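You operate a simulated robot arm through the tools that you are given. There is no shell and no other tool. Be economical: measure what you need, move in short steps, check, and stop when the job is done.

You run a simulated robot arm. Do the job below in one go: nothing can be reset, and whatever is moved stays where it is left.

Task
Seat the two painted slats in the stand's notches and clamp them.
Fine: lift the orange clamp bar first; yellow-ended slat in the red notches, green-ended in the blue; green end stop to 3.

Only the result counts: the job must be done as asked and must still hold three seconds after the hand-in. Knocking over, shifting, dropping, spilling or breaking anything else fails it.

Robot
A 7-joint arm with a two-finger parallel gripper, fixed in place. Base frame: the origin is at the foot of the arm, x ahead of it, y to its left, z up; the work surface is at about z = 60. Units: cm, rad, N and s.
With the tool pointing down near the work surface it reaches from about 42 to 90 cm from the base axis. Its first joint turns from -0.297 to 2.199 rad. Payload 1.57 kg.
The tool frame sits at the grasp point between the pads (the TCP): z along the fingers, y along the line on which they close. The tips reach 3 cm beyond it. Largest opening 8 cm; finger width 1.7, thickness 1.2; the body of the gripper, 4 by 8.2 cm, starts 8 cm behind the TCP.
Orientation is told as [roll, pitch, yaw] about the base's x, y, z axes, in that order, counted from this pose: with the fingers straight down and closing along the base's y, the tool's x points along the base's -x, its y along +y and its z along -z.

Tools
- The arm moves only by the tool jog_arm. Its argument "motion" is a list that holds one entry, the list of rows, each a list of 7 numbers: the shift along the base's x, y, z in mm, then the turn, a rotation vector about the base's x, y, z in rad, then the opening, from 0 (shut) to 1 (fully open). In form: [[[tx, ty, tz, ax, ay, az, grip], ...]]. A call has 1 to 8 rows; each row shifts and turns the commanded pose from where the row before left it. A row lasts 0.2 s, in which the tool goes at most 5 cm and 0.15 rad; a call with a longer step from one row to the next is refused whole, and so is a gripper value outside its range. Where a pose cannot be reached the arm comes as near as it can. A force on the tool above 90 N (or 10 N above the force at the start of the call, whichever is more), or a blocked arm, ends the call early, and 0.2 s more pass. Each finger travels about 4.5 cm/s and halts on what it meets, pressing with about 39 N; the grip force reading is that of the motor and also rises with nothing between the fingers. The clock runs only during rows and for 0.2 s after the last one: add rows that do not move to give the fingers time. The reply holds the time, the measured pose of the TCP, the force on the tool along the base axes, the opening and the grip force, in the units named above and with some noise, with the torque about the TCP (base axes, N m) and any sound that the robot's microphone picked up.
- Cameras (640 x 400 px; columns grow to the right, rows downward): "scene" is fixed at [39.77, -64.74, 134.71]; the picture's right is [0.92, -0.40, 0.00], its down [-0.26, -0.59, -0.77] and it looks along [0.31, 0.70, -0.64] (base axes); focal length 214 px, centre (320, 200). "wrist" rides on the gripper at [7.2, -0.7, -12.2] in the tool frame; the picture's right is [0.09, 1.00, 0.00], its down [-0.84, 0.08, -0.54] and it looks along [-0.54, 0.05, 0.84] (tool axes); focal length 238 px, centre (320, 200). There is no depth. A picture from a camera that has moved, and an enlarged one, comes with that camera's place and axes in the base frame and with its lens.
- camera(camera): a new picture of that camera. The clock stands still meanwhile.
- raise_lower(by): slides the trunk up (or, below 0, down) by that many cm; the arm rides with it, the base frame stays. It gives what a move gives, with no picture.
- zoom(camera, box): a new picture of the part [left, top, right, bottom] of that camera's present view, enlarged. The clock stands still meanwhile.
- close_job(): hands the job in; it is judged then, once.

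Go step by step. Nothing tells you positions but the pictures and the camera data: compare them with the known pose of the tool, close in by small moves and look again before you grip or let go. The budget is 120 turns and 64 pictures, counting those below and the enlarged ones. Unless the task says otherwise, let go and move clear before handing in, and close with one line.

The tools are called as name(argument=value, ...) on one line, values as JSON. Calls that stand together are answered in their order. jog_arm: Moves the arm, as the interface text tells. Its arguments: {"type":"object","properties":{"motion":{"type":"array","items":{"type":"array","items":{"type":"array","items":{"type":"number"}}}}},"required":["motion"]} The other tools are called the same way: raise_lower (by) slides the trunk up or down; camera (camera) takes a picture; zoom (camera, box) takes an enlarged picture of a part of a camera's view; close_job () hands the job in.

At the start:

```text
clock: 0.0
ee_pos: [70.93, -3.54, 105.46]
tool_rot: [0.0, 0.0, 0.001]
force: [-0.3, 0.8, -0.1]
wrist_torque: [0.02, 0.02, -0.01]
grip_width: 7.98
gripper_force: 0.1
trunk travel left (down, up): [-55.0, 24.0]
```

scene: 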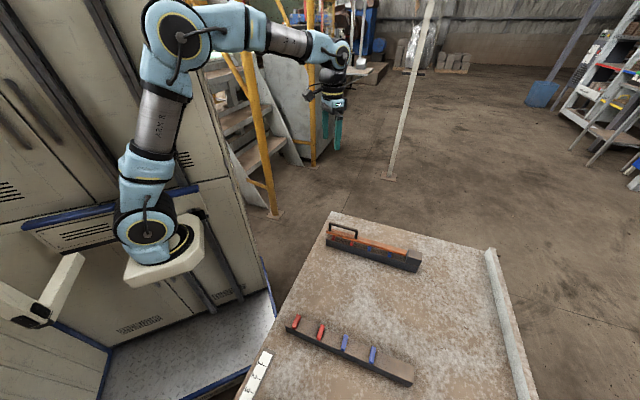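
wrist: 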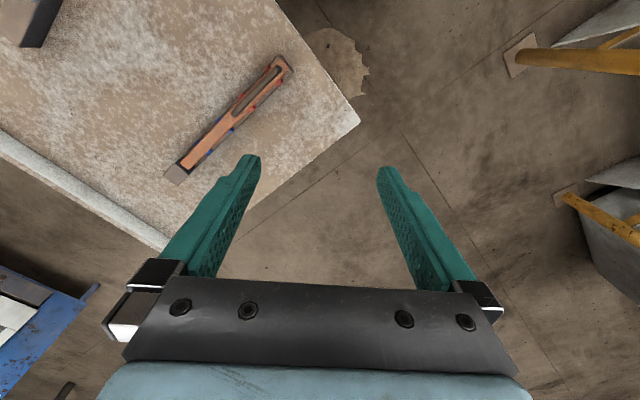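

I see a table with two rails: a far one carrying an orange clamp bar, and a near one with red and blue notch markers. I'll zoom in on both to understand the parts.

zoom(camera="scene", box=[300, 200, 460, 300])

zoom(camera="scene", box=[230, 290, 430, 400])

zoom(camera="wrist", box=[0, 0, 360, 225])

```text
4.00 times, centred on (380, 250) of scene
camera zoom: at [39.77, -64.74, 134.71], right [0.92, -0.4, 0.0], down [-0.26, -0.59, -0.77], along [0.31, 0.7, -0.64], focal length 858 px, centre (80, 0)
```

zoom: 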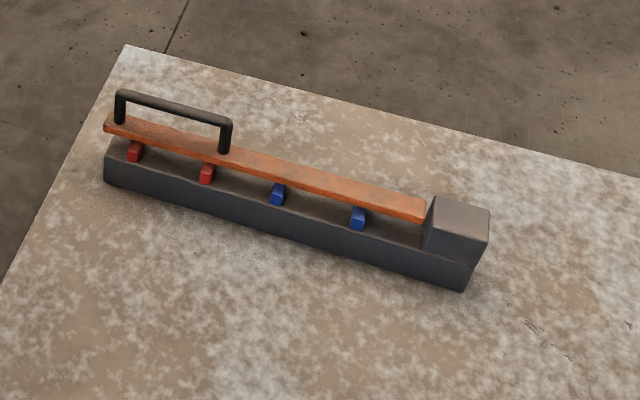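

```text
3.20 times, centred on (330, 345) of scene
camera zoom: at [39.77, -64.74, 134.71], right [0.92, -0.4, 0.0], down [-0.26, -0.59, -0.77], along [0.31, 0.7, -0.64], focal length 686 px, centre (288, -264)
```

zoom: 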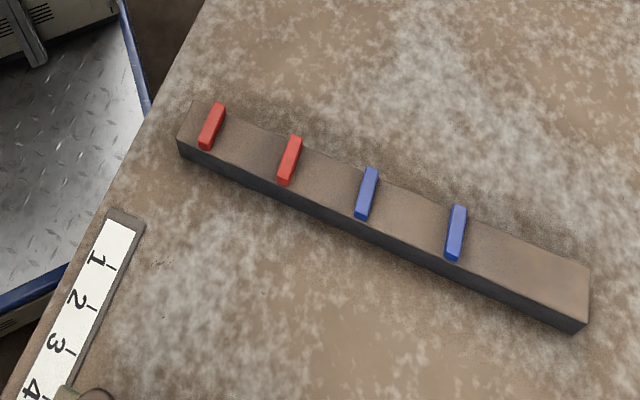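

```text
1.78 times, centred on (180, 112) of wrist
camera zoom: at [63.73, -4.25, 117.64], right [-0.09, 1.0, 0.0], down [0.84, 0.08, 0.54], along [0.54, 0.05, -0.84], focal length 424 px, centre (569, 356)
```

zoom: 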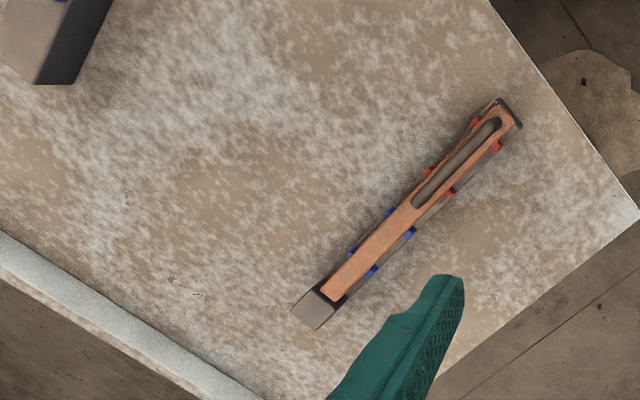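

The two rails are about 36 cm apart, at about -45° in the base frame, and there is a numbered ruler at the near left. The slats aren't in view, so I'll move the arm over the table and look.

jog_arm(motion=[[[-20, -40, 0, 0, 0, 0, 1], [-20, -40, 0, 0, 0, 0, 1], [-20, -40, 0, 0, 0, 0, 1], [-20, -40, 0, 0, 0, 0, 1], [-20, -40, 0, 0, 0, 0, 1], [-20, -40, 0, 0, 0, 0, 1], [-20, -40, 0, 0, 0, 0, 1]]])

camera(camera="wrist")

```text
clock: 1.6
ee_pos: [56.94, -31.47, 105.6]
tool_rot: [0.001, 0.0, 0.001]
force: [0.3, -0.2, -0.7]
wrist_torque: [-0.02, 0.03, 0.01]
grip_width: 8.0
gripper_force: 0.1
trunk travel left (down, up): [-55.0, 24.0]
```

```text
58 pictures are left
camera wrist: at [49.76, -32.19, 117.69], right [-0.09, 1.0, 0.0], down [0.84, 0.08, 0.54], along [0.54, 0.05, -0.84], focal length 238 px, centre (320, 200)
```

wrist: 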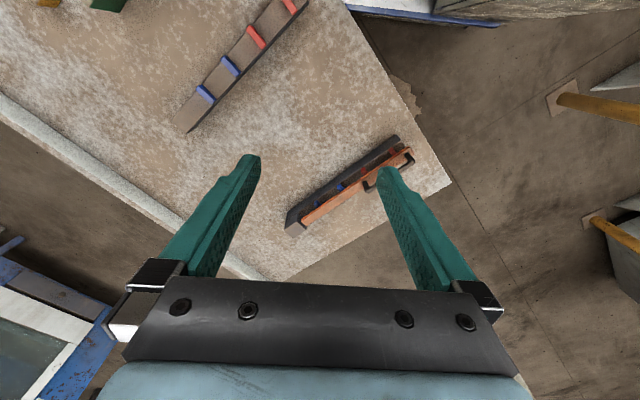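

The arm reaches here fine. I'll turn the wrist to look toward -y, where green and yellow parts appear.

jog_arm(motion=[[[-15, -5, 0, 0, 0, -0.149, 1], [-15, -5, 0, 0, 0, -0.149, 1], [-15, -5, 0, 0, 0, -0.149, 1], [-15, -5, 0, 0, 0, -0.149, 1], [-15, -5, 0, 0, 0, -0.149, 1], [-15, -5, 0, 0, 0, -0.149, 1], [-15, -5, 0, 0, 0, -0.149, 1], [-15, -5, 0, 0, 0, -0.149, 1]]])

camera(camera="wrist")

```text
clock: 3.4
ee_pos: [44.77, -35.46, 105.38]
tool_rot: [0.0, 0.002, -1.195]
force: [-0.2, 0.3, 0.1]
wrist_torque: [0.03, -0.01, -0.02]
grip_width: 8.0
gripper_force: 0.0
trunk travel left (down, up): [-55.0, 24.0]
```

```text
57 pictures are left
camera wrist: at [41.67, -29.07, 117.64], right [0.89, 0.45, 0.0], down [0.38, -0.75, 0.54], along [0.24, -0.48, -0.84], focal length 238 px, centre (320, 200)
```

wrist: 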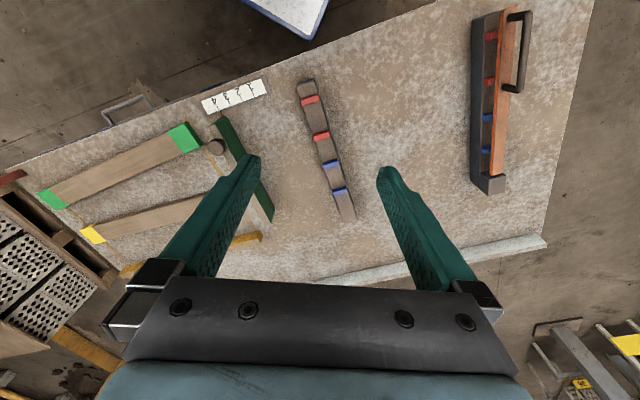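

Now both slats, the ruler and the green end stop are in view. I'll zoom for details.

zoom(camera="wrist", box=[20, 70, 340, 270])

zoom(camera="wrist", box=[190, 70, 290, 132])

```text
2.00 times, centred on (180, 170) of wrist
camera zoom: at [41.67, -29.07, 117.64], right [0.89, 0.45, 0.0], down [0.38, -0.75, 0.54], along [0.24, -0.48, -0.84], focal length 477 px, centre (600, 260)
```

zoom: 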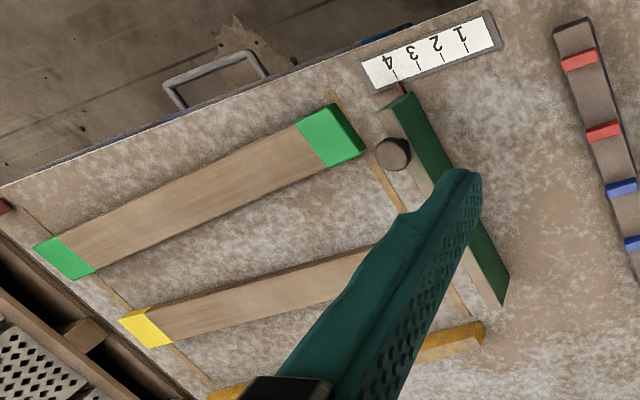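

```text
6.40 times, centred on (240, 101) of wrist
camera zoom: at [41.67, -29.07, 117.64], right [0.89, 0.45, 0.0], down [0.38, -0.75, 0.54], along [0.24, -0.48, -0.84], focal length 1525 px, centre (832, 834)
```

zoom: 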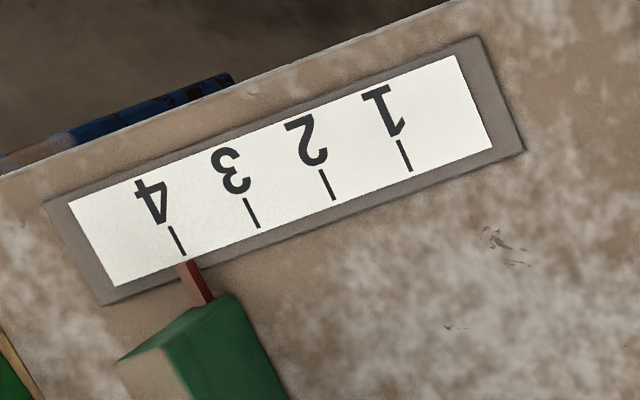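

I want an unobstructed view of the slats and stop, so I'll rotate further toward them.

jog_arm(motion=[[[-5, 0, 0, 0, 0, -0.149, 1], [-5, 0, 0, 0, 0, -0.149, 1], [-5, 0, 0, 0, 0, -0.149, 1], [-5, 0, 0, 0, 0, -0.149, 1], [-5, 0, 0, 0, 0, -0.149, 1], [-5, 0, 0, 0, 0, -0.149, 1], [-5, 0, 0, 0, 0, -0.149, 1]]])

camera(camera="wrist")

zoom(camera="wrist", box=[160, 60, 480, 260])

```text
clock: 5.0
ee_pos: [41.34, -35.56, 105.56]
tool_rot: [0.001, -0.001, -2.237]
force: [-0.1, 0.1, -0.1]
wrist_torque: [-0.02, 0.02, -0.01]
grip_width: 8.03
gripper_force: 0.1
trunk travel left (down, up): [-55.0, 24.0]
```

```text
54 pictures are left
camera wrist: at [45.32, -29.51, 117.66], right [0.84, -0.54, 0.0], down [-0.46, -0.71, 0.54], along [-0.29, -0.45, -0.84], focal length 238 px, centre (320, 200)
```

wrist: 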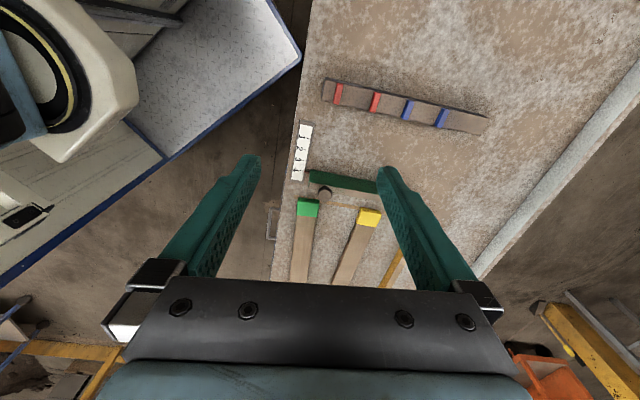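

```text
2.00 times, centred on (320, 160) of wrist
camera zoom: at [45.32, -29.51, 117.66], right [0.84, -0.54, 0.0], down [-0.46, -0.71, 0.54], along [-0.29, -0.45, -0.84], focal length 477 px, centre (320, 280)
```

zoom: 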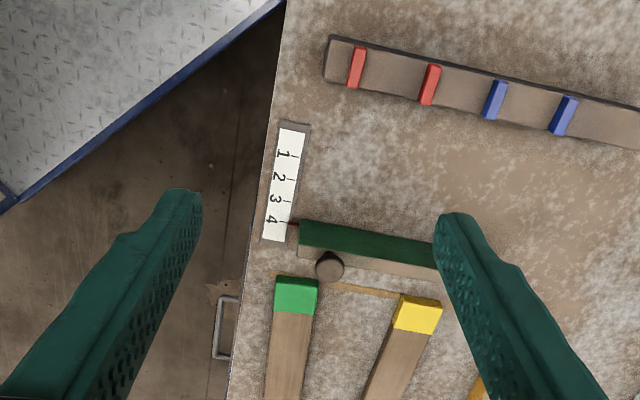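

Layout is now clear: the clamp bar's handle is at about (71.5, -15, 72), parallel to the rails, with the hinge at the far-right block. I'll move above it and look closer.

jog_arm(motion=[[[35, 25, 0, 0, 0, 0.145, 1], [35, 25, 0, 0, 0, 0.145, 1], [35, 25, 0, 0, 0, 0.145, 1], [35, 25, 0, 0, 0, 0.145, 1], [35, 25, 0, 0, 0, 0.145, 1], [35, 25, 0, 0, 0, 0.145, 1], [35, 25, 0, 0, 0, 0.145, 1], [35, 25, 0, 0, 0, 0.145, 1]]])

jog_arm(motion=[[[11, 3, -30, 0, 0, 0.145, 1], [11, 3, -30, 0, 0, 0.145, 1], [0, 0, -30, 0, 0, 0, 1], [0, 0, -30, 0, 0, 0, 1], [0, 0, -30, 0, 0, 0, 1]]])

camera(camera="wrist")

zoom(camera="scene", box=[300, 180, 460, 280])

```text
clock: 6.8
ee_pos: [69.3, -15.7, 105.45]
tool_rot: [-0.001, 0.0, -1.073]
force: [-1.0, 0.5, 0.6]
wrist_torque: [0.06, -0.03, -0.01]
grip_width: 8.0
gripper_force: 0.1
trunk travel left (down, up): [-55.0, 24.0]
```

```text
clock: 8.0
ee_pos: [71.54, -14.95, 90.45]
tool_rot: [0.002, -0.002, -0.786]
force: [-0.4, 0.5, 0.3]
wrist_torque: [-0.04, -0.02, -0.01]
grip_width: 7.99
gripper_force: 0.0
trunk travel left (down, up): [-55.0, 24.0]
```

```text
52 pictures are left
camera wrist: at [66.11, -10.35, 102.68], right [0.64, 0.77, 0.0], down [0.65, -0.54, 0.54], along [0.42, -0.35, -0.84], focal length 238 px, centre (320, 200)
```

wrist: 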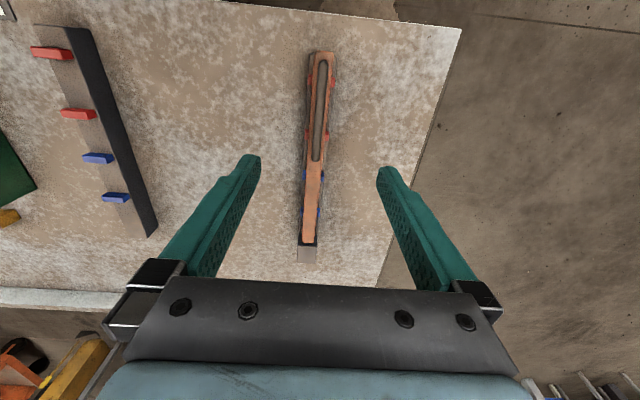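

```text
4.00 times, centred on (380, 230) of scene
camera zoom: at [39.77, -64.74, 134.71], right [0.92, -0.4, 0.0], down [-0.26, -0.59, -0.77], along [0.31, 0.7, -0.64], focal length 858 px, centre (80, 80)
```

zoom: 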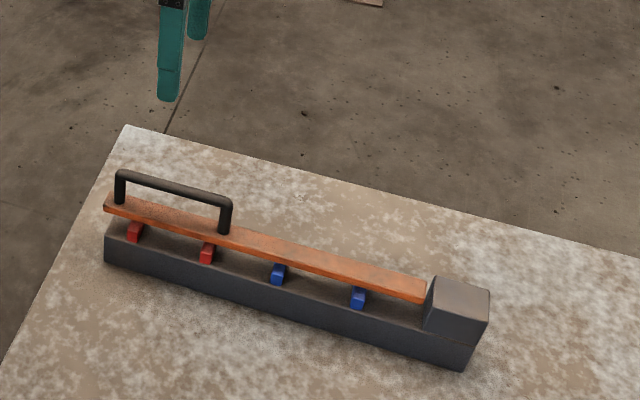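

The handle sits centred between the fingers, as computed. I'll descend to handle height and check before closing.

jog_arm(motion=[[[0, -2, -40, 0, 0, 0, 1], [0, 0, -40, 0, 0, 0, 1], [0, 0, -40, 0, 0, 0, 1], [0, 0, -35, 0, 0, 0, 1], [0, 0, -25, 0, 0, 0, 1]]])

zoom(camera="scene", box=[300, 180, 460, 280])

camera(camera="wrist")

```text
clock: 9.2
ee_pos: [71.5, -15.06, 72.47]
tool_rot: [0.001, 0.002, -0.784]
force: [0.1, 0.1, -1.0]
wrist_torque: [0.02, -0.02, 0.03]
grip_width: 8.01
gripper_force: 0.1
trunk travel left (down, up): [-55.0, 24.0]
```

```text
4.00 times, centred on (380, 230) of scene
camera zoom: at [39.77, -64.74, 134.71], right [0.92, -0.4, 0.0], down [-0.26, -0.59, -0.77], along [0.31, 0.7, -0.64], focal length 858 px, centre (80, 80)
```

zoom: 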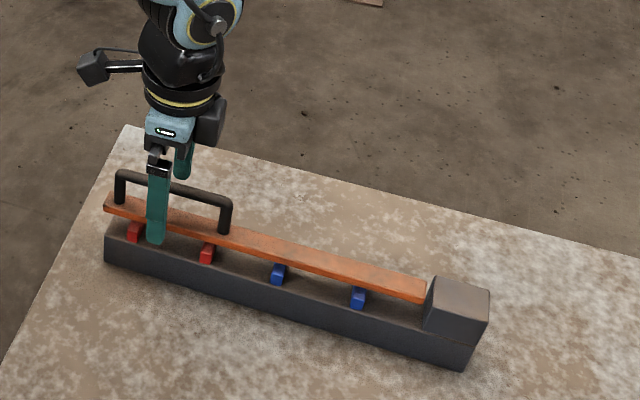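

```text
49 pictures are left
camera wrist: at [66.01, -10.55, 84.66], right [0.64, 0.77, 0.0], down [0.65, -0.54, 0.54], along [0.42, -0.35, -0.84], focal length 238 px, centre (320, 200)
```

wrist: 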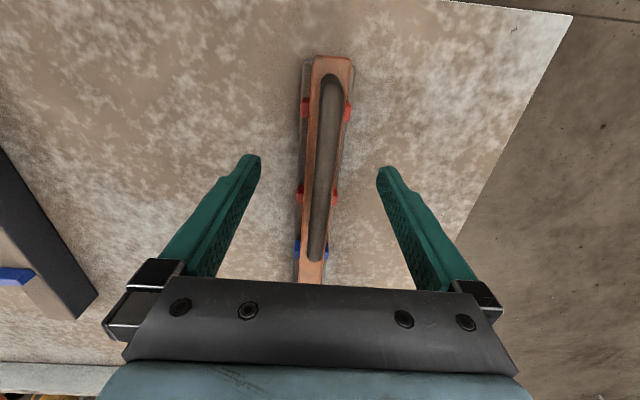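

The fingers straddle the handle rod. Closing on it.

jog_arm(motion=[[[0, 0, -3, 0, 0, 0, 0], [0, 0, 0, 0, 0, 0, 0], [0, 0, 0, 0, 0, 0, 0], [0, 0, 0, 0, 0, 0, 0], [0, 0, 0, 0, 0, 0, 0], [0, 0, 0, 0, 0, 0, 0]]])

```text
clock: 10.6
ee_pos: [71.66, -15.08, 72.14]
tool_rot: [-0.001, 0.001, -0.785]
force: [5.7, 4.9, -1.1]
wrist_torque: [-0.11, -0.06, -0.01]
grip_width: 1.18
gripper_force: 29.0
trunk travel left (down, up): [-55.0, 24.0]
```

Gripped (1.18 cm rod). Now lifting along the arc about the hinge, tilting the tool partly with it.

jog_arm(motion=[[[5, -5, 28, 0.05, 0.05, 0, 0], [7, -7, 27, 0.05, 0.05, 0, 0], [8.6, -8.6, 26, 0.05, 0.05, 0, 0]]])

zoom(camera="scene", box=[300, 160, 460, 260])

```text
clock: 11.4
ee_pos: [73.65, -17.15, 80.27]
tool_rot: [0.001, 0.213, -0.783]
force: [1.5, 13.6, 0.3]
wrist_torque: [0.29, 0.35, -0.06]
grip_width: 1.2
gripper_force: 28.9
trunk travel left (down, up): [-55.0, 24.0]
```

```text
4.00 times, centred on (380, 210) of scene
camera zoom: at [39.77, -64.74, 134.71], right [0.92, -0.4, 0.0], down [-0.26, -0.59, -0.77], along [0.31, 0.7, -0.64], focal length 858 px, centre (80, 160)
```

zoom: 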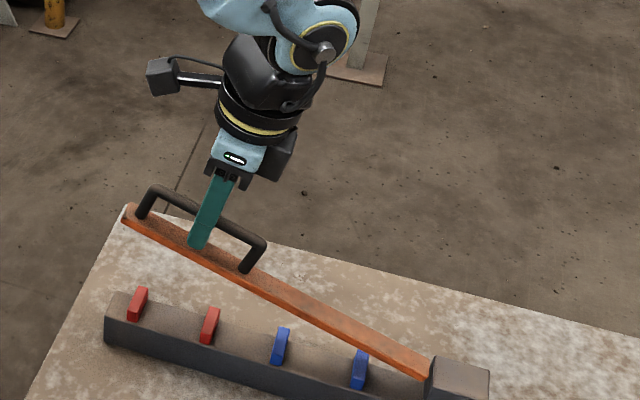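

The bar hinges up cleanly. Continuing along the arc.

jog_arm(motion=[[[10.5, -10.5, 24.6, 0.05, 0.05, 0, 0], [12.1, -12.1, 23, 0.05, 0.05, 0, 0], [13.7, -13.7, 21.2, 0.05, 0.05, 0, 0], [15.1, -15.1, 19.1, 0.05, 0.05, 0, 0]]])

jog_arm(motion=[[[16.4, -16.4, 17, 0.05, 0.05, 0, 0], [17.5, -17.5, 14.5, 0.05, 0.05, 0, 0]]])

zoom(camera="scene", box=[300, 120, 500, 260])

```text
clock: 12.4
ee_pos: [78.74, -22.15, 88.88]
tool_rot: [0.001, 0.494, -0.786]
force: [17.3, 15.2, -9.7]
wrist_torque: [0.5, 0.52, 0.0]
grip_width: 1.17
gripper_force: 29.2
trunk travel left (down, up): [-55.0, 24.0]
```

```text
clock: 13.0
ee_pos: [79.81, -23.92, 90.93]
tool_rot: [0.012, 0.585, -0.777]
force: [58.1, 44.0, -23.4]
wrist_torque: [0.15, 0.37, -0.39]
grip_width: 2.33
gripper_force: 35.7
out of reach, approached as far as the arm can: row 2
trunk travel left (down, up): [-55.0, 24.0]
```

```text
2.86 times, centred on (400, 190) of scene
camera zoom: at [39.77, -64.74, 134.71], right [0.92, -0.4, 0.0], down [-0.26, -0.59, -0.77], along [0.31, 0.7, -0.64], focal length 613 px, centre (91, 229)
```

zoom: 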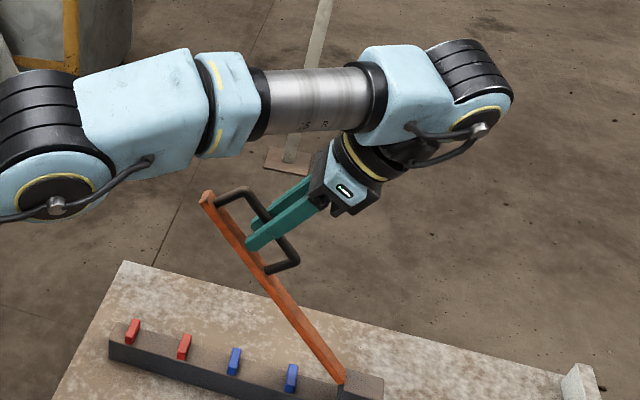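

The tilt puts the wrist out of reach and force rose. I'll back off a step and untilt the tool.

jog_arm(motion=[[[-12, 12, -8, -0.05, -0.05, 0, 0], [0, 0, 0, -0.07, -0.07, 0, 0], [0, 0, 0, 0, 0, 0, 0]]])

zoom(camera="scene", box=[300, 120, 460, 220])

```text
clock: 13.8
ee_pos: [78.48, -22.59, 90.52]
tool_rot: [0.014, 0.469, -0.773]
force: [47.7, 47.1, -6.2]
wrist_torque: [0.34, 0.18, -0.45]
grip_width: 1.96
gripper_force: 33.3
trunk travel left (down, up): [-55.0, 24.0]
```

```text
4.00 times, centred on (380, 170) of scene
camera zoom: at [39.77, -64.74, 134.71], right [0.92, -0.4, 0.0], down [-0.26, -0.59, -0.77], along [0.31, 0.7, -0.64], focal length 858 px, centre (80, 320)
```

zoom: 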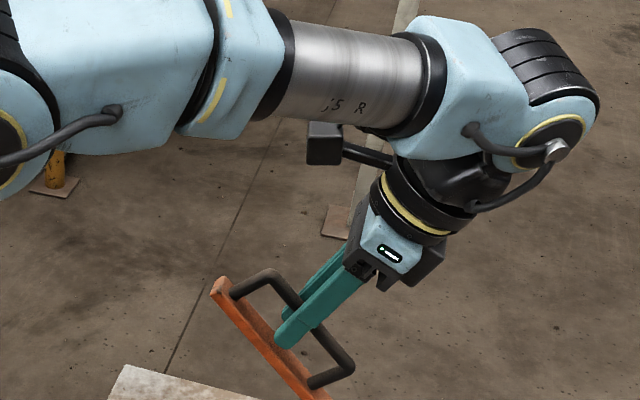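

camera(camera="wrist")

```text
45 pictures are left
camera wrist: at [77.34, -22.54, 104.61], right [0.64, 0.77, 0.05], down [0.76, -0.64, 0.11], along [0.12, -0.03, -0.99], focal length 238 px, centre (320, 200)
```

wrist: 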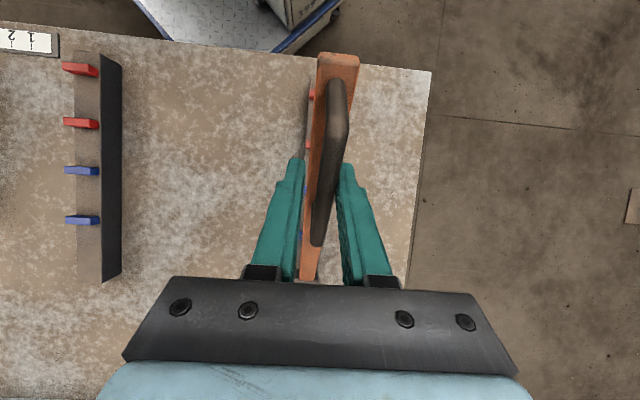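

A fingertip looks wedged against the bar edge. Untilting the tool should swing the tips clear of the bar while keeping the rod held.

jog_arm(motion=[[[0, 0, 3, -0.07, -0.07, 0, 0], [0, 0, 3, -0.07, -0.07, 0, 0], [0, 0, 0, -0.07, -0.07, 0, 0], [0, 0, 0, 0, 0, 0, 0]]])

camera(camera="wrist")

zoom(camera="scene", box=[300, 120, 460, 220])

```text
clock: 14.8
ee_pos: [78.51, -22.31, 91.07]
tool_rot: [0.014, 0.172, -0.777]
force: [42.7, 47.4, -1.3]
wrist_torque: [0.87, 0.21, -0.4]
grip_width: 1.73
gripper_force: 32.1
trunk travel left (down, up): [-55.0, 24.0]
```

```text
44 pictures are left
camera wrist: at [74.37, -19.45, 104.35], right [0.63, 0.77, 0.03], down [0.71, -0.59, 0.39], along [0.32, -0.23, -0.92], focal length 238 px, centre (320, 200)
```

wrist: 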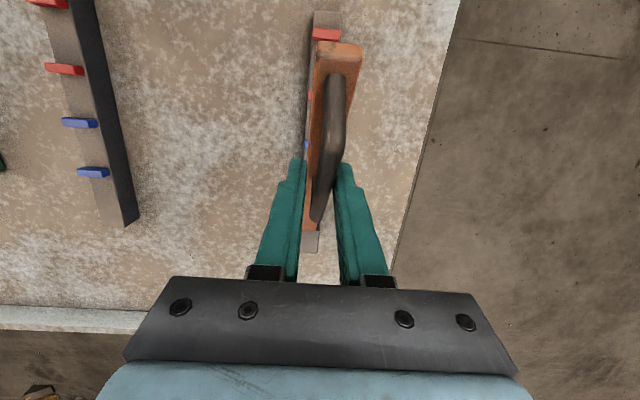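

```text
4.00 times, centred on (380, 170) of scene
camera zoom: at [39.77, -64.74, 134.71], right [0.92, -0.4, 0.0], down [-0.26, -0.59, -0.77], along [0.31, 0.7, -0.64], focal length 858 px, centre (80, 320)
```

zoom: 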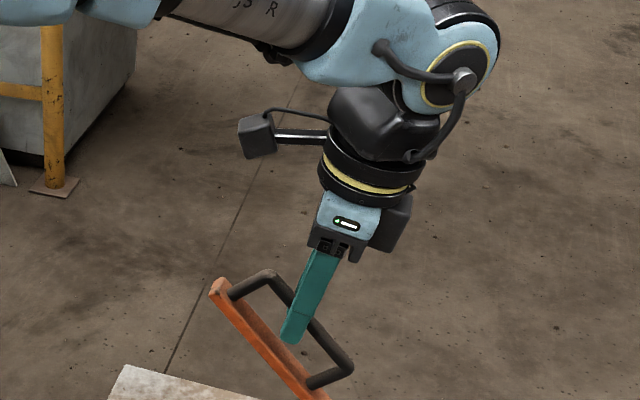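

The lateral force (along the closing axis) points to a sideways offset picked up when the arm hit its reach limit. I'll shift sideways to relieve it.

jog_arm(motion=[[[3, 3, 0, 0, 0, 0, 0], [0, 0, 0, 0, 0, 0, 0]]])

```text
clock: 15.4
ee_pos: [78.74, -22.08, 91.21]
tool_rot: [0.012, 0.172, -0.774]
force: [34.6, 46.4, 6.9]
wrist_torque: [0.56, -0.08, -0.34]
grip_width: 1.18
gripper_force: 29.6
trunk travel left (down, up): [-55.0, 24.0]
```

jog_arm(motion=[[[2, 3, 0, 0, 0, 0, 0], [2, 3, 0, 0, 0, 0, 0], [0, 0, 0, 0, 0, 0, 0]]])

```text
clock: 16.2
ee_pos: [78.73, -22.19, 91.15]
tool_rot: [0.001, 0.17, -0.784]
force: [8.1, 29.7, 17.4]
wrist_torque: [0.47, 0.21, -0.17]
grip_width: 1.19
gripper_force: 29.2
trunk travel left (down, up): [-55.0, 24.0]
```

Forces are relaxing. I'll continue upward in small steps without adding tilt.

jog_arm(motion=[[[2, 2, 0, 0, 0, 0, 0], [10, -10, 12, -0.05, -0.05, 0, 0], [10, -10, 11, -0.05, -0.05, 0, 0], [0, 0, 0, 0, 0, 0, 0]]])

zoom(camera="scene", box=[300, 120, 500, 260])

```text
clock: 17.2
ee_pos: [81.09, -24.46, 93.0]
tool_rot: [-0.004, 0.027, -0.787]
force: [12.6, 4.9, -18.8]
wrist_torque: [0.49, 0.05, 0.14]
grip_width: 1.17
gripper_force: 29.1
trunk travel left (down, up): [-55.0, 24.0]
```

```text
2.86 times, centred on (400, 190) of scene
camera zoom: at [39.77, -64.74, 134.71], right [0.92, -0.4, 0.0], down [-0.26, -0.59, -0.77], along [0.31, 0.7, -0.64], focal length 613 px, centre (91, 229)
```

zoom: 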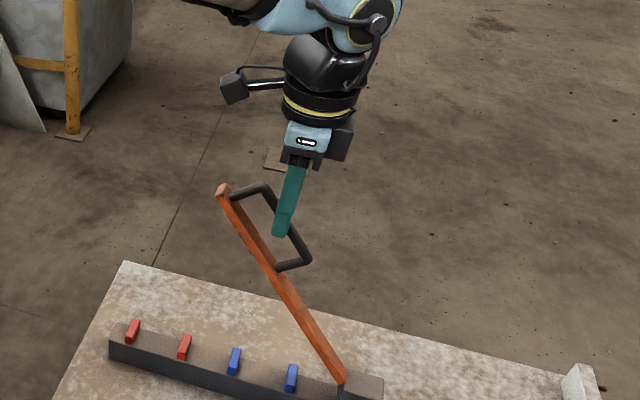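

jog_arm(motion=[[[12, -12, 9, -0.04, -0.04, 0, 0], [12, -12, 7, -0.04, -0.04, 0, 0], [0, 0, 0, 0, 0, 0, 0]]])

zoom(camera="scene", box=[300, 120, 500, 260])

```text
clock: 18.0
ee_pos: [83.32, -26.79, 94.99]
tool_rot: [0.001, -0.086, -0.785]
force: [5.1, 11.9, 0.8]
wrist_torque: [0.77, 0.62, 0.0]
grip_width: 1.15
gripper_force: 29.2
trunk travel left (down, up): [-55.0, 24.0]
```

```text
2.86 times, centred on (400, 190) of scene
camera zoom: at [39.77, -64.74, 134.71], right [0.92, -0.4, 0.0], down [-0.26, -0.59, -0.77], along [0.31, 0.7, -0.64], focal length 613 px, centre (91, 229)
```

zoom: 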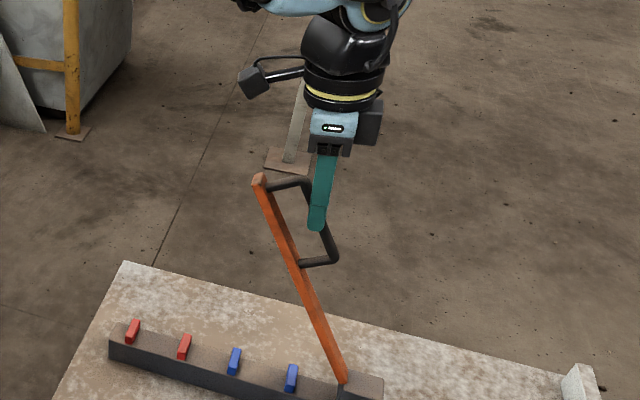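

jog_arm(motion=[[[13, -13, 6, -0.05, -0.05, 0, 0], [13, -13, 4, -0.05, -0.05, 0, 0], [0, 0, 0, 0, 0, 0, 0]]])

zoom(camera="scene", box=[300, 120, 500, 260])

```text
clock: 18.8
ee_pos: [86.03, -29.43, 95.92]
tool_rot: [0.0, -0.228, -0.786]
force: [0.8, 7.0, 5.9]
wrist_torque: [0.67, 0.45, 0.02]
grip_width: 1.22
gripper_force: 29.2
trunk travel left (down, up): [-55.0, 24.0]
```

```text
2.86 times, centred on (400, 190) of scene
camera zoom: at [39.77, -64.74, 134.71], right [0.92, -0.4, 0.0], down [-0.26, -0.59, -0.77], along [0.31, 0.7, -0.64], focal length 613 px, centre (91, 229)
```

zoom: 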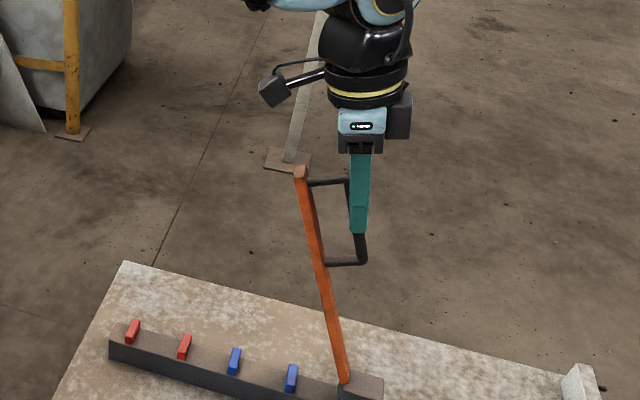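

jog_arm(motion=[[[12, -12, 2, -0.06, -0.06, 0, 0], [12, -12, 0, -0.06, -0.06, 0, 0], [0, 0, 0, 0, 0, 0, 0]]])

zoom(camera="scene", box=[300, 120, 500, 260])

```text
clock: 19.6
ee_pos: [88.51, -31.87, 96.25]
tool_rot: [0.001, -0.399, -0.785]
force: [-5.2, -0.5, 13.4]
wrist_torque: [0.4, 0.32, 0.04]
grip_width: 1.2
gripper_force: 29.6
trunk travel left (down, up): [-55.0, 24.0]
```

```text
2.86 times, centred on (400, 190) of scene
camera zoom: at [39.77, -64.74, 134.71], right [0.92, -0.4, 0.0], down [-0.26, -0.59, -0.77], along [0.31, 0.7, -0.64], focal length 613 px, centre (91, 229)
```

zoom: 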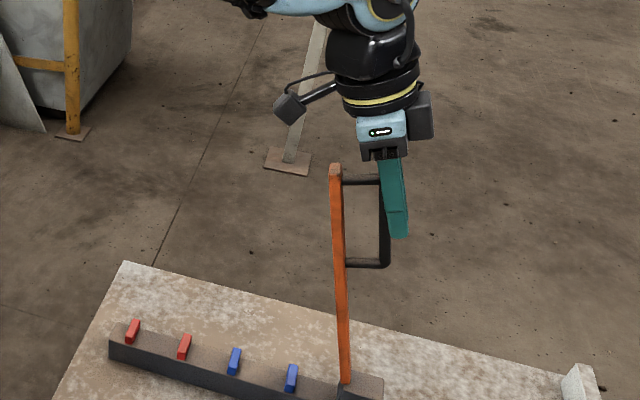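

The bar is near vertical but maybe not past it. I'll continue a little more without tilting further.

jog_arm(motion=[[[12, -12, -1, 0, 0, 0, 0], [0, 0, 0, 0, 0, 0, 0]]])

jog_arm(motion=[[[12, -12, -3, 0, 0, 0, 0], [0, 0, 0, 0, 0, 0, 0]]])

zoom(camera="scene", box=[300, 120, 500, 260])

```text
clock: 20.2
ee_pos: [89.65, -32.96, 96.34]
tool_rot: [0.001, -0.399, -0.784]
force: [-5.9, -4.2, 17.5]
wrist_torque: [0.25, 0.11, 0.08]
grip_width: 1.18
gripper_force: 28.7
trunk travel left (down, up): [-55.0, 24.0]
```

```text
clock: 20.8
ee_pos: [90.8, -34.16, 95.93]
tool_rot: [0.0, -0.399, -0.788]
force: [-9.3, -7.9, 22.5]
wrist_torque: [0.46, -0.16, 0.28]
grip_width: 1.21
gripper_force: 28.7
trunk travel left (down, up): [-55.0, 24.0]
```

```text
2.86 times, centred on (400, 190) of scene
camera zoom: at [39.77, -64.74, 134.71], right [0.92, -0.4, 0.0], down [-0.26, -0.59, -0.77], along [0.31, 0.7, -0.64], focal length 613 px, centre (91, 229)
```

zoom: 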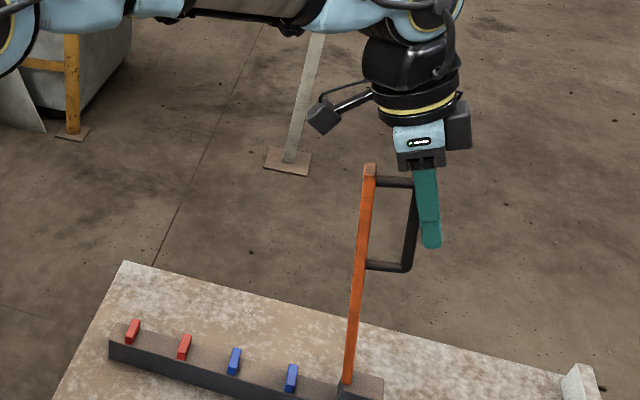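

Bar is about 80° open. The arm still reaches, so I continue a few more cm.

jog_arm(motion=[[[12, -12, -1, 0, 0, 0, 0], [0, 0, 0, 0, 0, 0, 0]]])

jog_arm(motion=[[[12, -12, -1, 0, 0, 0, 0], [0, 0, 0, 0, 0, 0, 0]]])

```text
clock: 21.4
ee_pos: [91.92, -35.36, 95.62]
tool_rot: [0.0, -0.397, -0.786]
force: [-10.7, -11.7, 12.6]
wrist_torque: [0.46, -0.3, 0.34]
grip_width: 1.19
gripper_force: 29.4
trunk travel left (down, up): [-55.0, 24.0]
```

```text
clock: 22.0
ee_pos: [93.13, -36.66, 95.51]
tool_rot: [0.0, -0.395, -0.785]
force: [-10.0, -11.2, 4.0]
wrist_torque: [0.59, -0.29, 0.31]
grip_width: 1.2
gripper_force: 29.5
trunk travel left (down, up): [-55.0, 24.0]
```

jog_arm(motion=[[[12, -12, -2, 0, 0, 0, 0], [0, 0, 0, 0, 0, 0, 0]]])

jog_arm(motion=[[[12, -12, -3, 0, 0, 0, 0], [0, 0, 0, 0, 0, 0, 0]]])

zoom(camera="scene", box=[300, 120, 500, 260])

```text
clock: 22.6
ee_pos: [93.99, -37.36, 95.26]
tool_rot: [0.004, -0.4, -0.784]
force: [0.3, -1.2, 14.3]
wrist_torque: [0.48, 0.51, 0.07]
grip_width: 1.18
gripper_force: 29.1
out of reach, approached as far as the arm can: row 1
trunk travel left (down, up): [-55.0, 24.0]
```

```text
clock: 23.2
ee_pos: [94.26, -37.53, 94.88]
tool_rot: [0.008, -0.398, -0.779]
force: [38.6, 34.0, 22.2]
wrist_torque: [-1.19, 1.77, -1.24]
grip_width: 1.21
gripper_force: 29.5
out of reach, approached as far as the arm can: row 1
trunk travel left (down, up): [-55.0, 24.0]
```

```text
2.86 times, centred on (400, 190) of scene
camera zoom: at [39.77, -64.74, 134.71], right [0.92, -0.4, 0.0], down [-0.26, -0.59, -0.77], along [0.31, 0.7, -0.64], focal length 613 px, centre (91, 229)
```

zoom: 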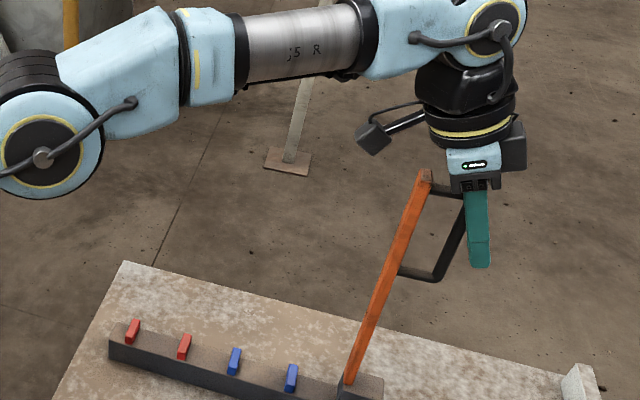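

Bar is at about 88° by the picture; I'd like it just past vertical. I'll relieve the sideways force and tilt the hand outward to gain reach.

jog_arm(motion=[[[2, 3, 0, -0.07, -0.07, 0, 0], [2, 2, 0, -0.07, -0.07, 0, 0], [0, 0, 0, 0, 0, 0, 0]]])

jog_arm(motion=[[[7, -7, -2, -0.04, -0.04, 0, 0], [0, 0, 0, 0, 0, 0, 0]]])

zoom(camera="scene", box=[300, 120, 500, 260])

```text
clock: 24.0
ee_pos: [94.37, -37.78, 94.99]
tool_rot: [0.002, -0.601, -0.783]
force: [23.1, 19.9, 18.3]
wrist_torque: [-0.49, 1.01, -0.93]
grip_width: 1.19
gripper_force: 29.3
trunk travel left (down, up): [-55.0, 24.0]
```

```text
clock: 24.6
ee_pos: [94.93, -38.43, 94.79]
tool_rot: [0.003, -0.658, -0.786]
force: [17.2, 19.1, 31.5]
wrist_torque: [0.97, 2.59, -1.06]
grip_width: 1.18
gripper_force: 29.6
trunk travel left (down, up): [-55.0, 24.0]
```

```text
2.86 times, centred on (400, 190) of scene
camera zoom: at [39.77, -64.74, 134.71], right [0.92, -0.4, 0.0], down [-0.26, -0.59, -0.77], along [0.31, 0.7, -0.64], focal length 613 px, centre (91, 229)
```

zoom: 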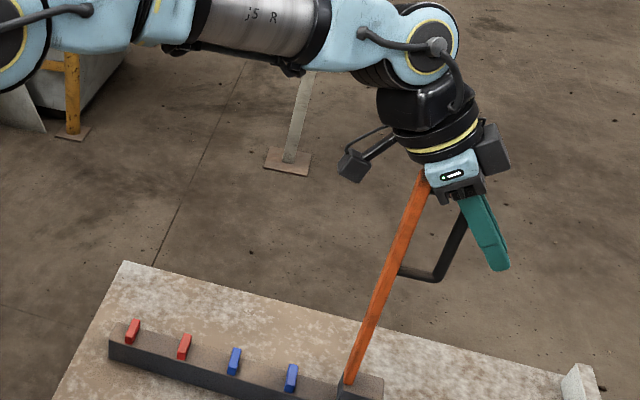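

The palm nearly touches the bar top. I'll untilt slightly, ease the grip a little and see whether the bar stays.

jog_arm(motion=[[[0, 0, 0, 0.07, 0.07, 0, 0], [2, -2, 0, 0.07, 0.07, 0, 0], [0, 0, 0, 0, 0, 0, 0.25], [0, 0, 0, 0, 0, 0, 0.25]]])

zoom(camera="scene", box=[300, 120, 500, 260])

```text
clock: 25.6
ee_pos: [94.87, -38.95, 94.31]
tool_rot: [-0.002, -0.451, -0.785]
force: [0.7, 0.6, 0.1]
wrist_torque: [-0.03, 0.0, -0.01]
grip_width: 2.04
gripper_force: 0.2
trunk travel left (down, up): [-55.0, 24.0]
```

```text
2.86 times, centred on (400, 190) of scene
camera zoom: at [39.77, -64.74, 134.71], right [0.92, -0.4, 0.0], down [-0.26, -0.59, -0.77], along [0.31, 0.7, -0.64], focal length 613 px, centre (91, 229)
```

zoom: 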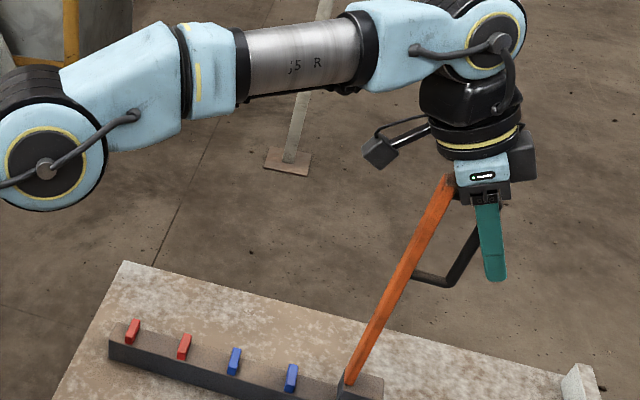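

The bar now leans slightly past vertical and stays with no force. Opening fully and rising straight up.

jog_arm(motion=[[[0, 0, 0, 0, 0, 0, 0.8], [0, 0, 0, 0, 0, 0, 0.8], [0, 0, 0, 0, 0, 0, 0.8], [0, 0, 20, 0, 0, 0, 0.8], [0, 0, 30, 0, 0, 0, 0.8], [0, 0, 40, 0, 0, 0, 0.8], [-20, 20, 30, 0.07, 0.07, 0, 0.8], [-20, 20, 10, 0.07, 0.07, 0, 0.8]]])

zoom(camera="scene", box=[260, 60, 540, 260])

```text
clock: 27.4
ee_pos: [87.96, -33.62, 106.41]
tool_rot: [0.0, -0.255, -0.784]
force: [0.4, 0.6, 0.2]
wrist_torque: [-0.03, 0.01, 0.0]
grip_width: 6.41
gripper_force: 0.0
out of reach, approached as far as the arm can: row 4, 5, 6, 7
trunk travel left (down, up): [-55.0, 24.0]
```

```text
2.00 times, centred on (400, 160) of scene
camera zoom: at [39.77, -64.74, 134.71], right [0.92, -0.4, 0.0], down [-0.26, -0.59, -0.77], along [0.31, 0.7, -0.64], focal length 429 px, centre (160, 280)
```

zoom: 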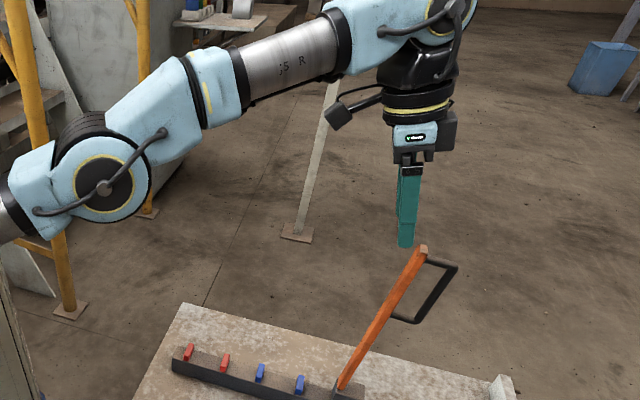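

Clear, and the bar stays open. Next is the end stop: move over its knob near (29, -57), tool vertical, closing along the rail direction.

jog_arm(motion=[[[-45, -18, 0, 0.09, 0.09, 0, 0.8], [-45, -18, 0, 0.09, 0.09, 0, 0.8], [-45, -18, 0, 0, 0, -0.145, 0.8], [-45, -18, 0, 0, 0, -0.145, 0.8], [-45, -18, 0, 0, 0, -0.145, 0.8], [-45, -18, 0, 0, 0, -0.145, 0.8], [-45, -18, 0, 0, 0, -0.145, 0.8], [-45, -18, 0, 0, 0, -0.145, 0.8]]])

jog_arm(motion=[[[-45, -18, -10, 0, 0, -0.14, 0.8], [-45, -18, -30, 0, 0, -0.14, 0.8], [-45, -18, -30, 0, 0, -0.14, 0.8], [-45, -18, -30, 0, 0, -0.14, 0.8], [-45, -18, -30, 0, 0, -0.14, 0.8]]])

camera(camera="wrist")

```text
clock: 29.2
ee_pos: [52.18, -48.32, 106.34]
tool_rot: [0.0, 0.0, -1.657]
force: [0.0, 0.1, 0.3]
wrist_torque: [0.03, 0.01, -0.02]
grip_width: 6.43
gripper_force: 0.1
trunk travel left (down, up): [-55.0, 24.0]
```

```text
refused: row 2 steps farther than a row can; nothing moved
```

```text
33 pictures are left
camera wrist: at [52.29, -41.14, 118.44], right [1.0, 0.01, 0.0], down [0.01, -0.84, 0.54], along [0.0, -0.54, -0.84], focal length 238 px, centre (320, 200)
```

wrist: 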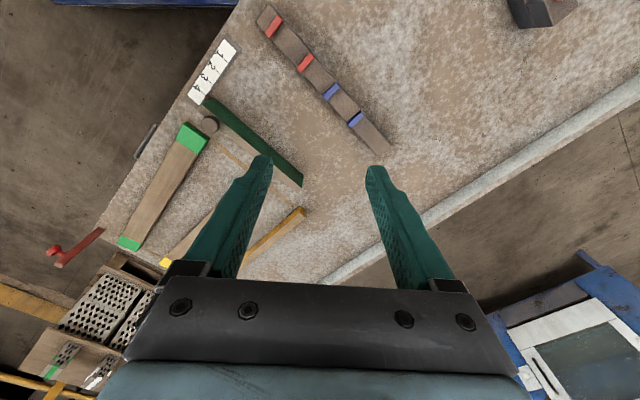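

I'll approach in shorter steps.

jog_arm(motion=[[[-38, -12, 0, 0, 0, -0.14, 0.8], [-38, -12, 0, 0, 0, -0.14, 0.8], [-38, -12, -20, 0, 0, -0.14, 0.8], [-38, -12, -25, 0, 0, -0.14, 0.8], [-38, -12, -25, 0, 0, -0.14, 0.8], [-38, -11, -25, 0, 0, 0, 0.8], [0, 0, -40, 0, 0, 0, 0.8], [0, 0, -40, 0, 0, 0, 0.8]]])

camera(camera="wrist")

```text
clock: 31.0
ee_pos: [29.16, -55.27, 88.98]
tool_rot: [-0.001, -0.003, -2.355]
force: [0.4, 1.0, -0.1]
wrist_torque: [-0.02, -0.02, 0.02]
grip_width: 6.39
gripper_force: 0.0
trunk travel left (down, up): [-55.0, 24.0]
```

```text
32 pictures are left
camera wrist: at [33.8, -49.76, 101.09], right [0.77, -0.64, 0.0], down [-0.54, -0.65, 0.54], along [-0.35, -0.42, -0.84], focal length 238 px, centre (320, 200)
```

wrist: 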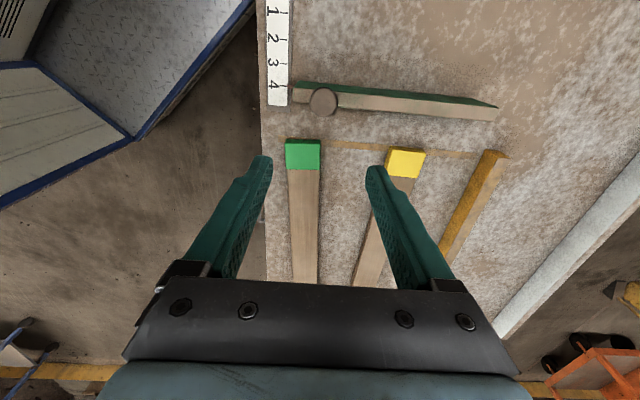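

The knob sits on top of the stop bar at about (30.4, -54.3, z≈70); the ruler pitch is about 3 cm. I'll descend over it.

jog_arm(motion=[[[12, 10, -30, 0, 0, 0, 1], [0, 0, -40, 0, 0, 0, 1], [0, 0, -40, 0, 0, 0, 1], [0, 0, -35, 0, 0, 0, 1], [0, 0, -20, 0, 0, 0, 1], [0, 0, -10, 0, 0, 0, 1]]])

camera(camera="wrist")

zoom(camera="scene", box=[200, 300, 360, 400])

```text
clock: 32.4
ee_pos: [30.52, -54.27, 71.19]
tool_rot: [0.0, 0.0, -2.356]
force: [-0.7, 0.5, 0.2]
wrist_torque: [0.01, 0.0, 0.02]
grip_width: 8.02
gripper_force: 0.2
trunk travel left (down, up): [-55.0, 24.0]
```

```text
31 pictures are left
camera wrist: at [35.19, -48.78, 83.51], right [0.77, -0.64, 0.0], down [-0.54, -0.65, 0.54], along [-0.35, -0.42, -0.84], focal length 238 px, centre (320, 200)
```

wrist: 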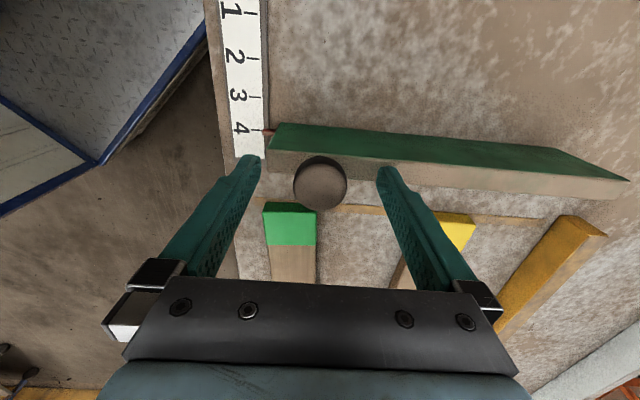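

```text
4.00 times, centred on (280, 350) of scene
camera zoom: at [39.77, -64.74, 134.71], right [0.92, -0.4, 0.0], down [-0.26, -0.59, -0.77], along [0.31, 0.7, -0.64], focal length 858 px, centre (480, -400)
```

zoom: 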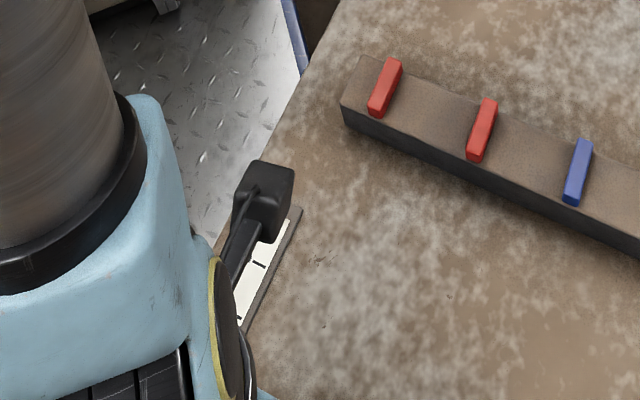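

The knob is well centred; small correction then close on it.

jog_arm(motion=[[[-3, -5, 0, 0, 0, 0, 1], [0, 0, -7, 0, 0, 0, 1], [0, 0, 0, 0, 0, 0, 0], [0, 0, 0, 0, 0, 0, 0], [0, 0, 0, 0, 0, 0, 0], [0, 0, 0, 0, 0, 0, 0], [0, 0, 0, 0, 0, 0, 0]]])

```text
clock: 34.0
ee_pos: [30.15, -54.75, 70.6]
tool_rot: [-0.003, 0.0, -2.357]
force: [-11.9, 11.0, 0.6]
wrist_torque: [0.17, 0.11, 0.02]
grip_width: 3.37
gripper_force: 34.6
trunk travel left (down, up): [-55.0, 24.0]
```

Knob gripped. Sliding 3 cm toward mark 3.

jog_arm(motion=[[[5, 5, 0, 0, 0, 0, 0], [6, 6, 0, 0, 0, 0, 0], [6, 6, 0, 0, 0, 0, 0], [4, 4, 0, 0, 0, 0, 0], [0, 0, 0, 0, 0, 0, 0]]])

zoom(camera="wrist", box=[190, 0, 350, 200])

```text
clock: 35.2
ee_pos: [32.17, -52.61, 70.51]
tool_rot: [-0.002, 0.001, -2.355]
force: [-16.6, 17.7, -9.7]
wrist_torque: [0.08, 0.13, 0.13]
grip_width: 3.31
gripper_force: 41.4
trunk travel left (down, up): [-55.0, 24.0]
```

```text
2.00 times, centred on (270, 100) of wrist
camera zoom: at [36.93, -47.14, 82.81], right [0.77, -0.64, 0.0], down [-0.54, -0.65, 0.54], along [-0.35, -0.41, -0.84], focal length 477 px, centre (420, 400)
```

zoom: 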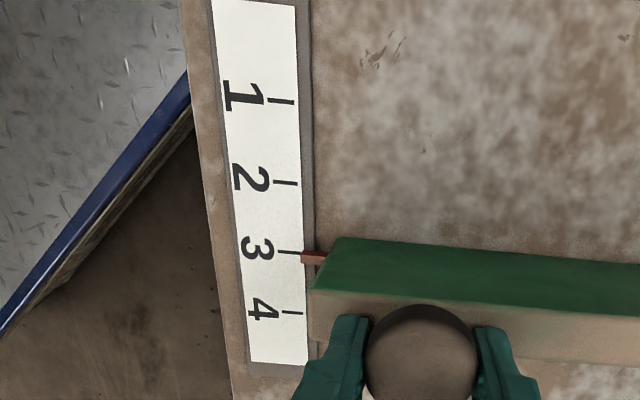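

zoom(camera="wrist", box=[250, 110, 282, 130])

```text
16.00 times, centred on (266, 120) of wrist
camera zoom: at [36.93, -47.14, 82.81], right [0.77, -0.64, 0.0], down [-0.54, -0.65, 0.54], along [-0.35, -0.41, -0.84], focal length 3814 px, centre (1184, 1480)
```

zoom: 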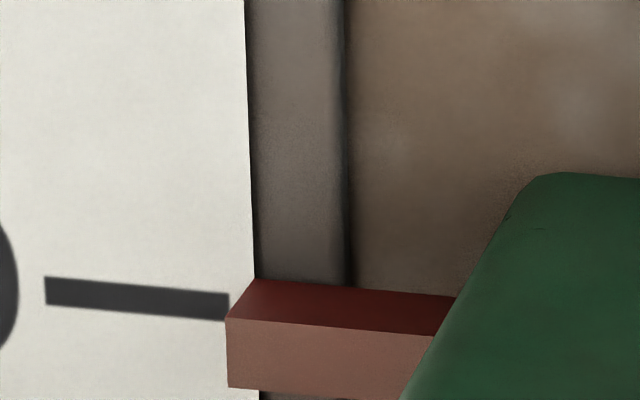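

The pointer is at mark 3 to within about half a millimetre. Releasing and rising.

jog_arm(motion=[[[0, 0, 0, 0, 0, 0, 0.6], [0, 0, 0, 0, 0, 0, 1], [0, 0, 0, 0, 0, 0, 1], [0, 0, 0, 0, 0, 0, 1], [0, 0, 20, 0, 0, 0, 1], [0, 0, 40, 0, 0, 0, 1], [0, 0, 40, 0, 0, 0, 1], [0, 0, 40, 0, 0, 0, 1]]])

camera(camera="wrist")

```text
clock: 37.0
ee_pos: [32.23, -52.89, 84.63]
tool_rot: [-0.001, 0.001, -2.354]
force: [0.1, -0.1, -0.5]
wrist_torque: [0.03, 0.0, -0.02]
grip_width: 8.01
gripper_force: 0.2
trunk travel left (down, up): [-55.0, 24.0]
```

```text
27 pictures are left
camera wrist: at [36.87, -47.31, 96.84], right [0.77, -0.64, 0.0], down [-0.54, -0.65, 0.54], along [-0.35, -0.42, -0.84], focal length 238 px, centre (320, 200)
```

wrist: 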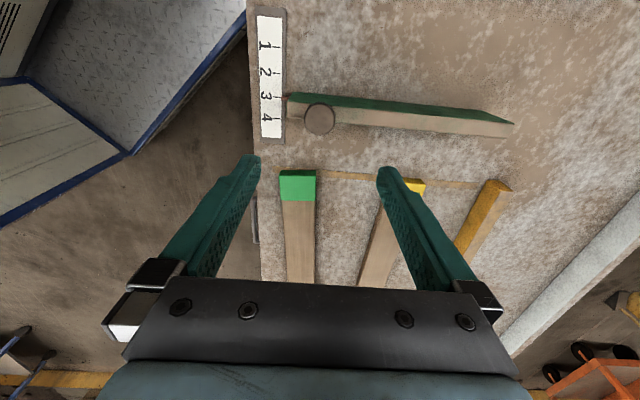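

Stop is at 3. Next the green-ended slat: centre estimated near (6.7, -76.8). Move above it for a closer look.

jog_arm(motion=[[[-32, -29, 0, 0, 0, 0.01, 1], [-32, -29, 0, 0, 0, 0.01, 1], [-32, -29, 0, 0, 0, 0.01, 1], [-32, -29, 0, 0, 0, 0.01, 1], [-32, -29, 0, 0, 0, 0.01, 1], [-32, -29, 0, 0, 0, 0.01, 1], [-32, -29, 0, 0, 0, 0.01, 1]]])

camera(camera="wrist")

```text
clock: 38.6
ee_pos: [9.95, -73.12, 84.64]
tool_rot: [0.0, 0.0, -2.282]
force: [0.8, -0.6, 0.0]
wrist_torque: [-0.01, 0.03, 0.0]
grip_width: 8.01
gripper_force: 0.0
trunk travel left (down, up): [-55.0, 24.0]
```

```text
26 pictures are left
camera wrist: at [14.27, -67.36, 96.81], right [0.81, -0.58, 0.0], down [-0.49, -0.68, 0.54], along [-0.32, -0.44, -0.84], focal length 238 px, centre (320, 200)
```

wrist: 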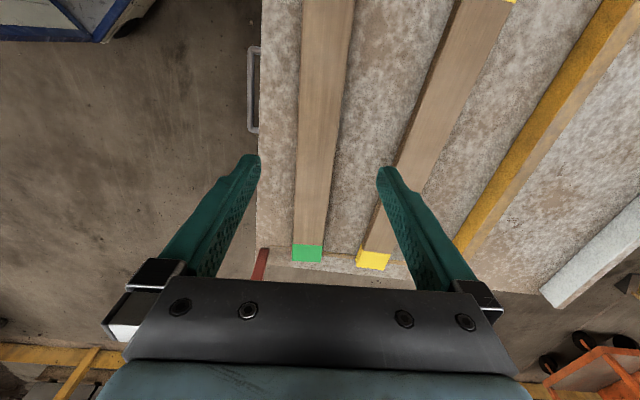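

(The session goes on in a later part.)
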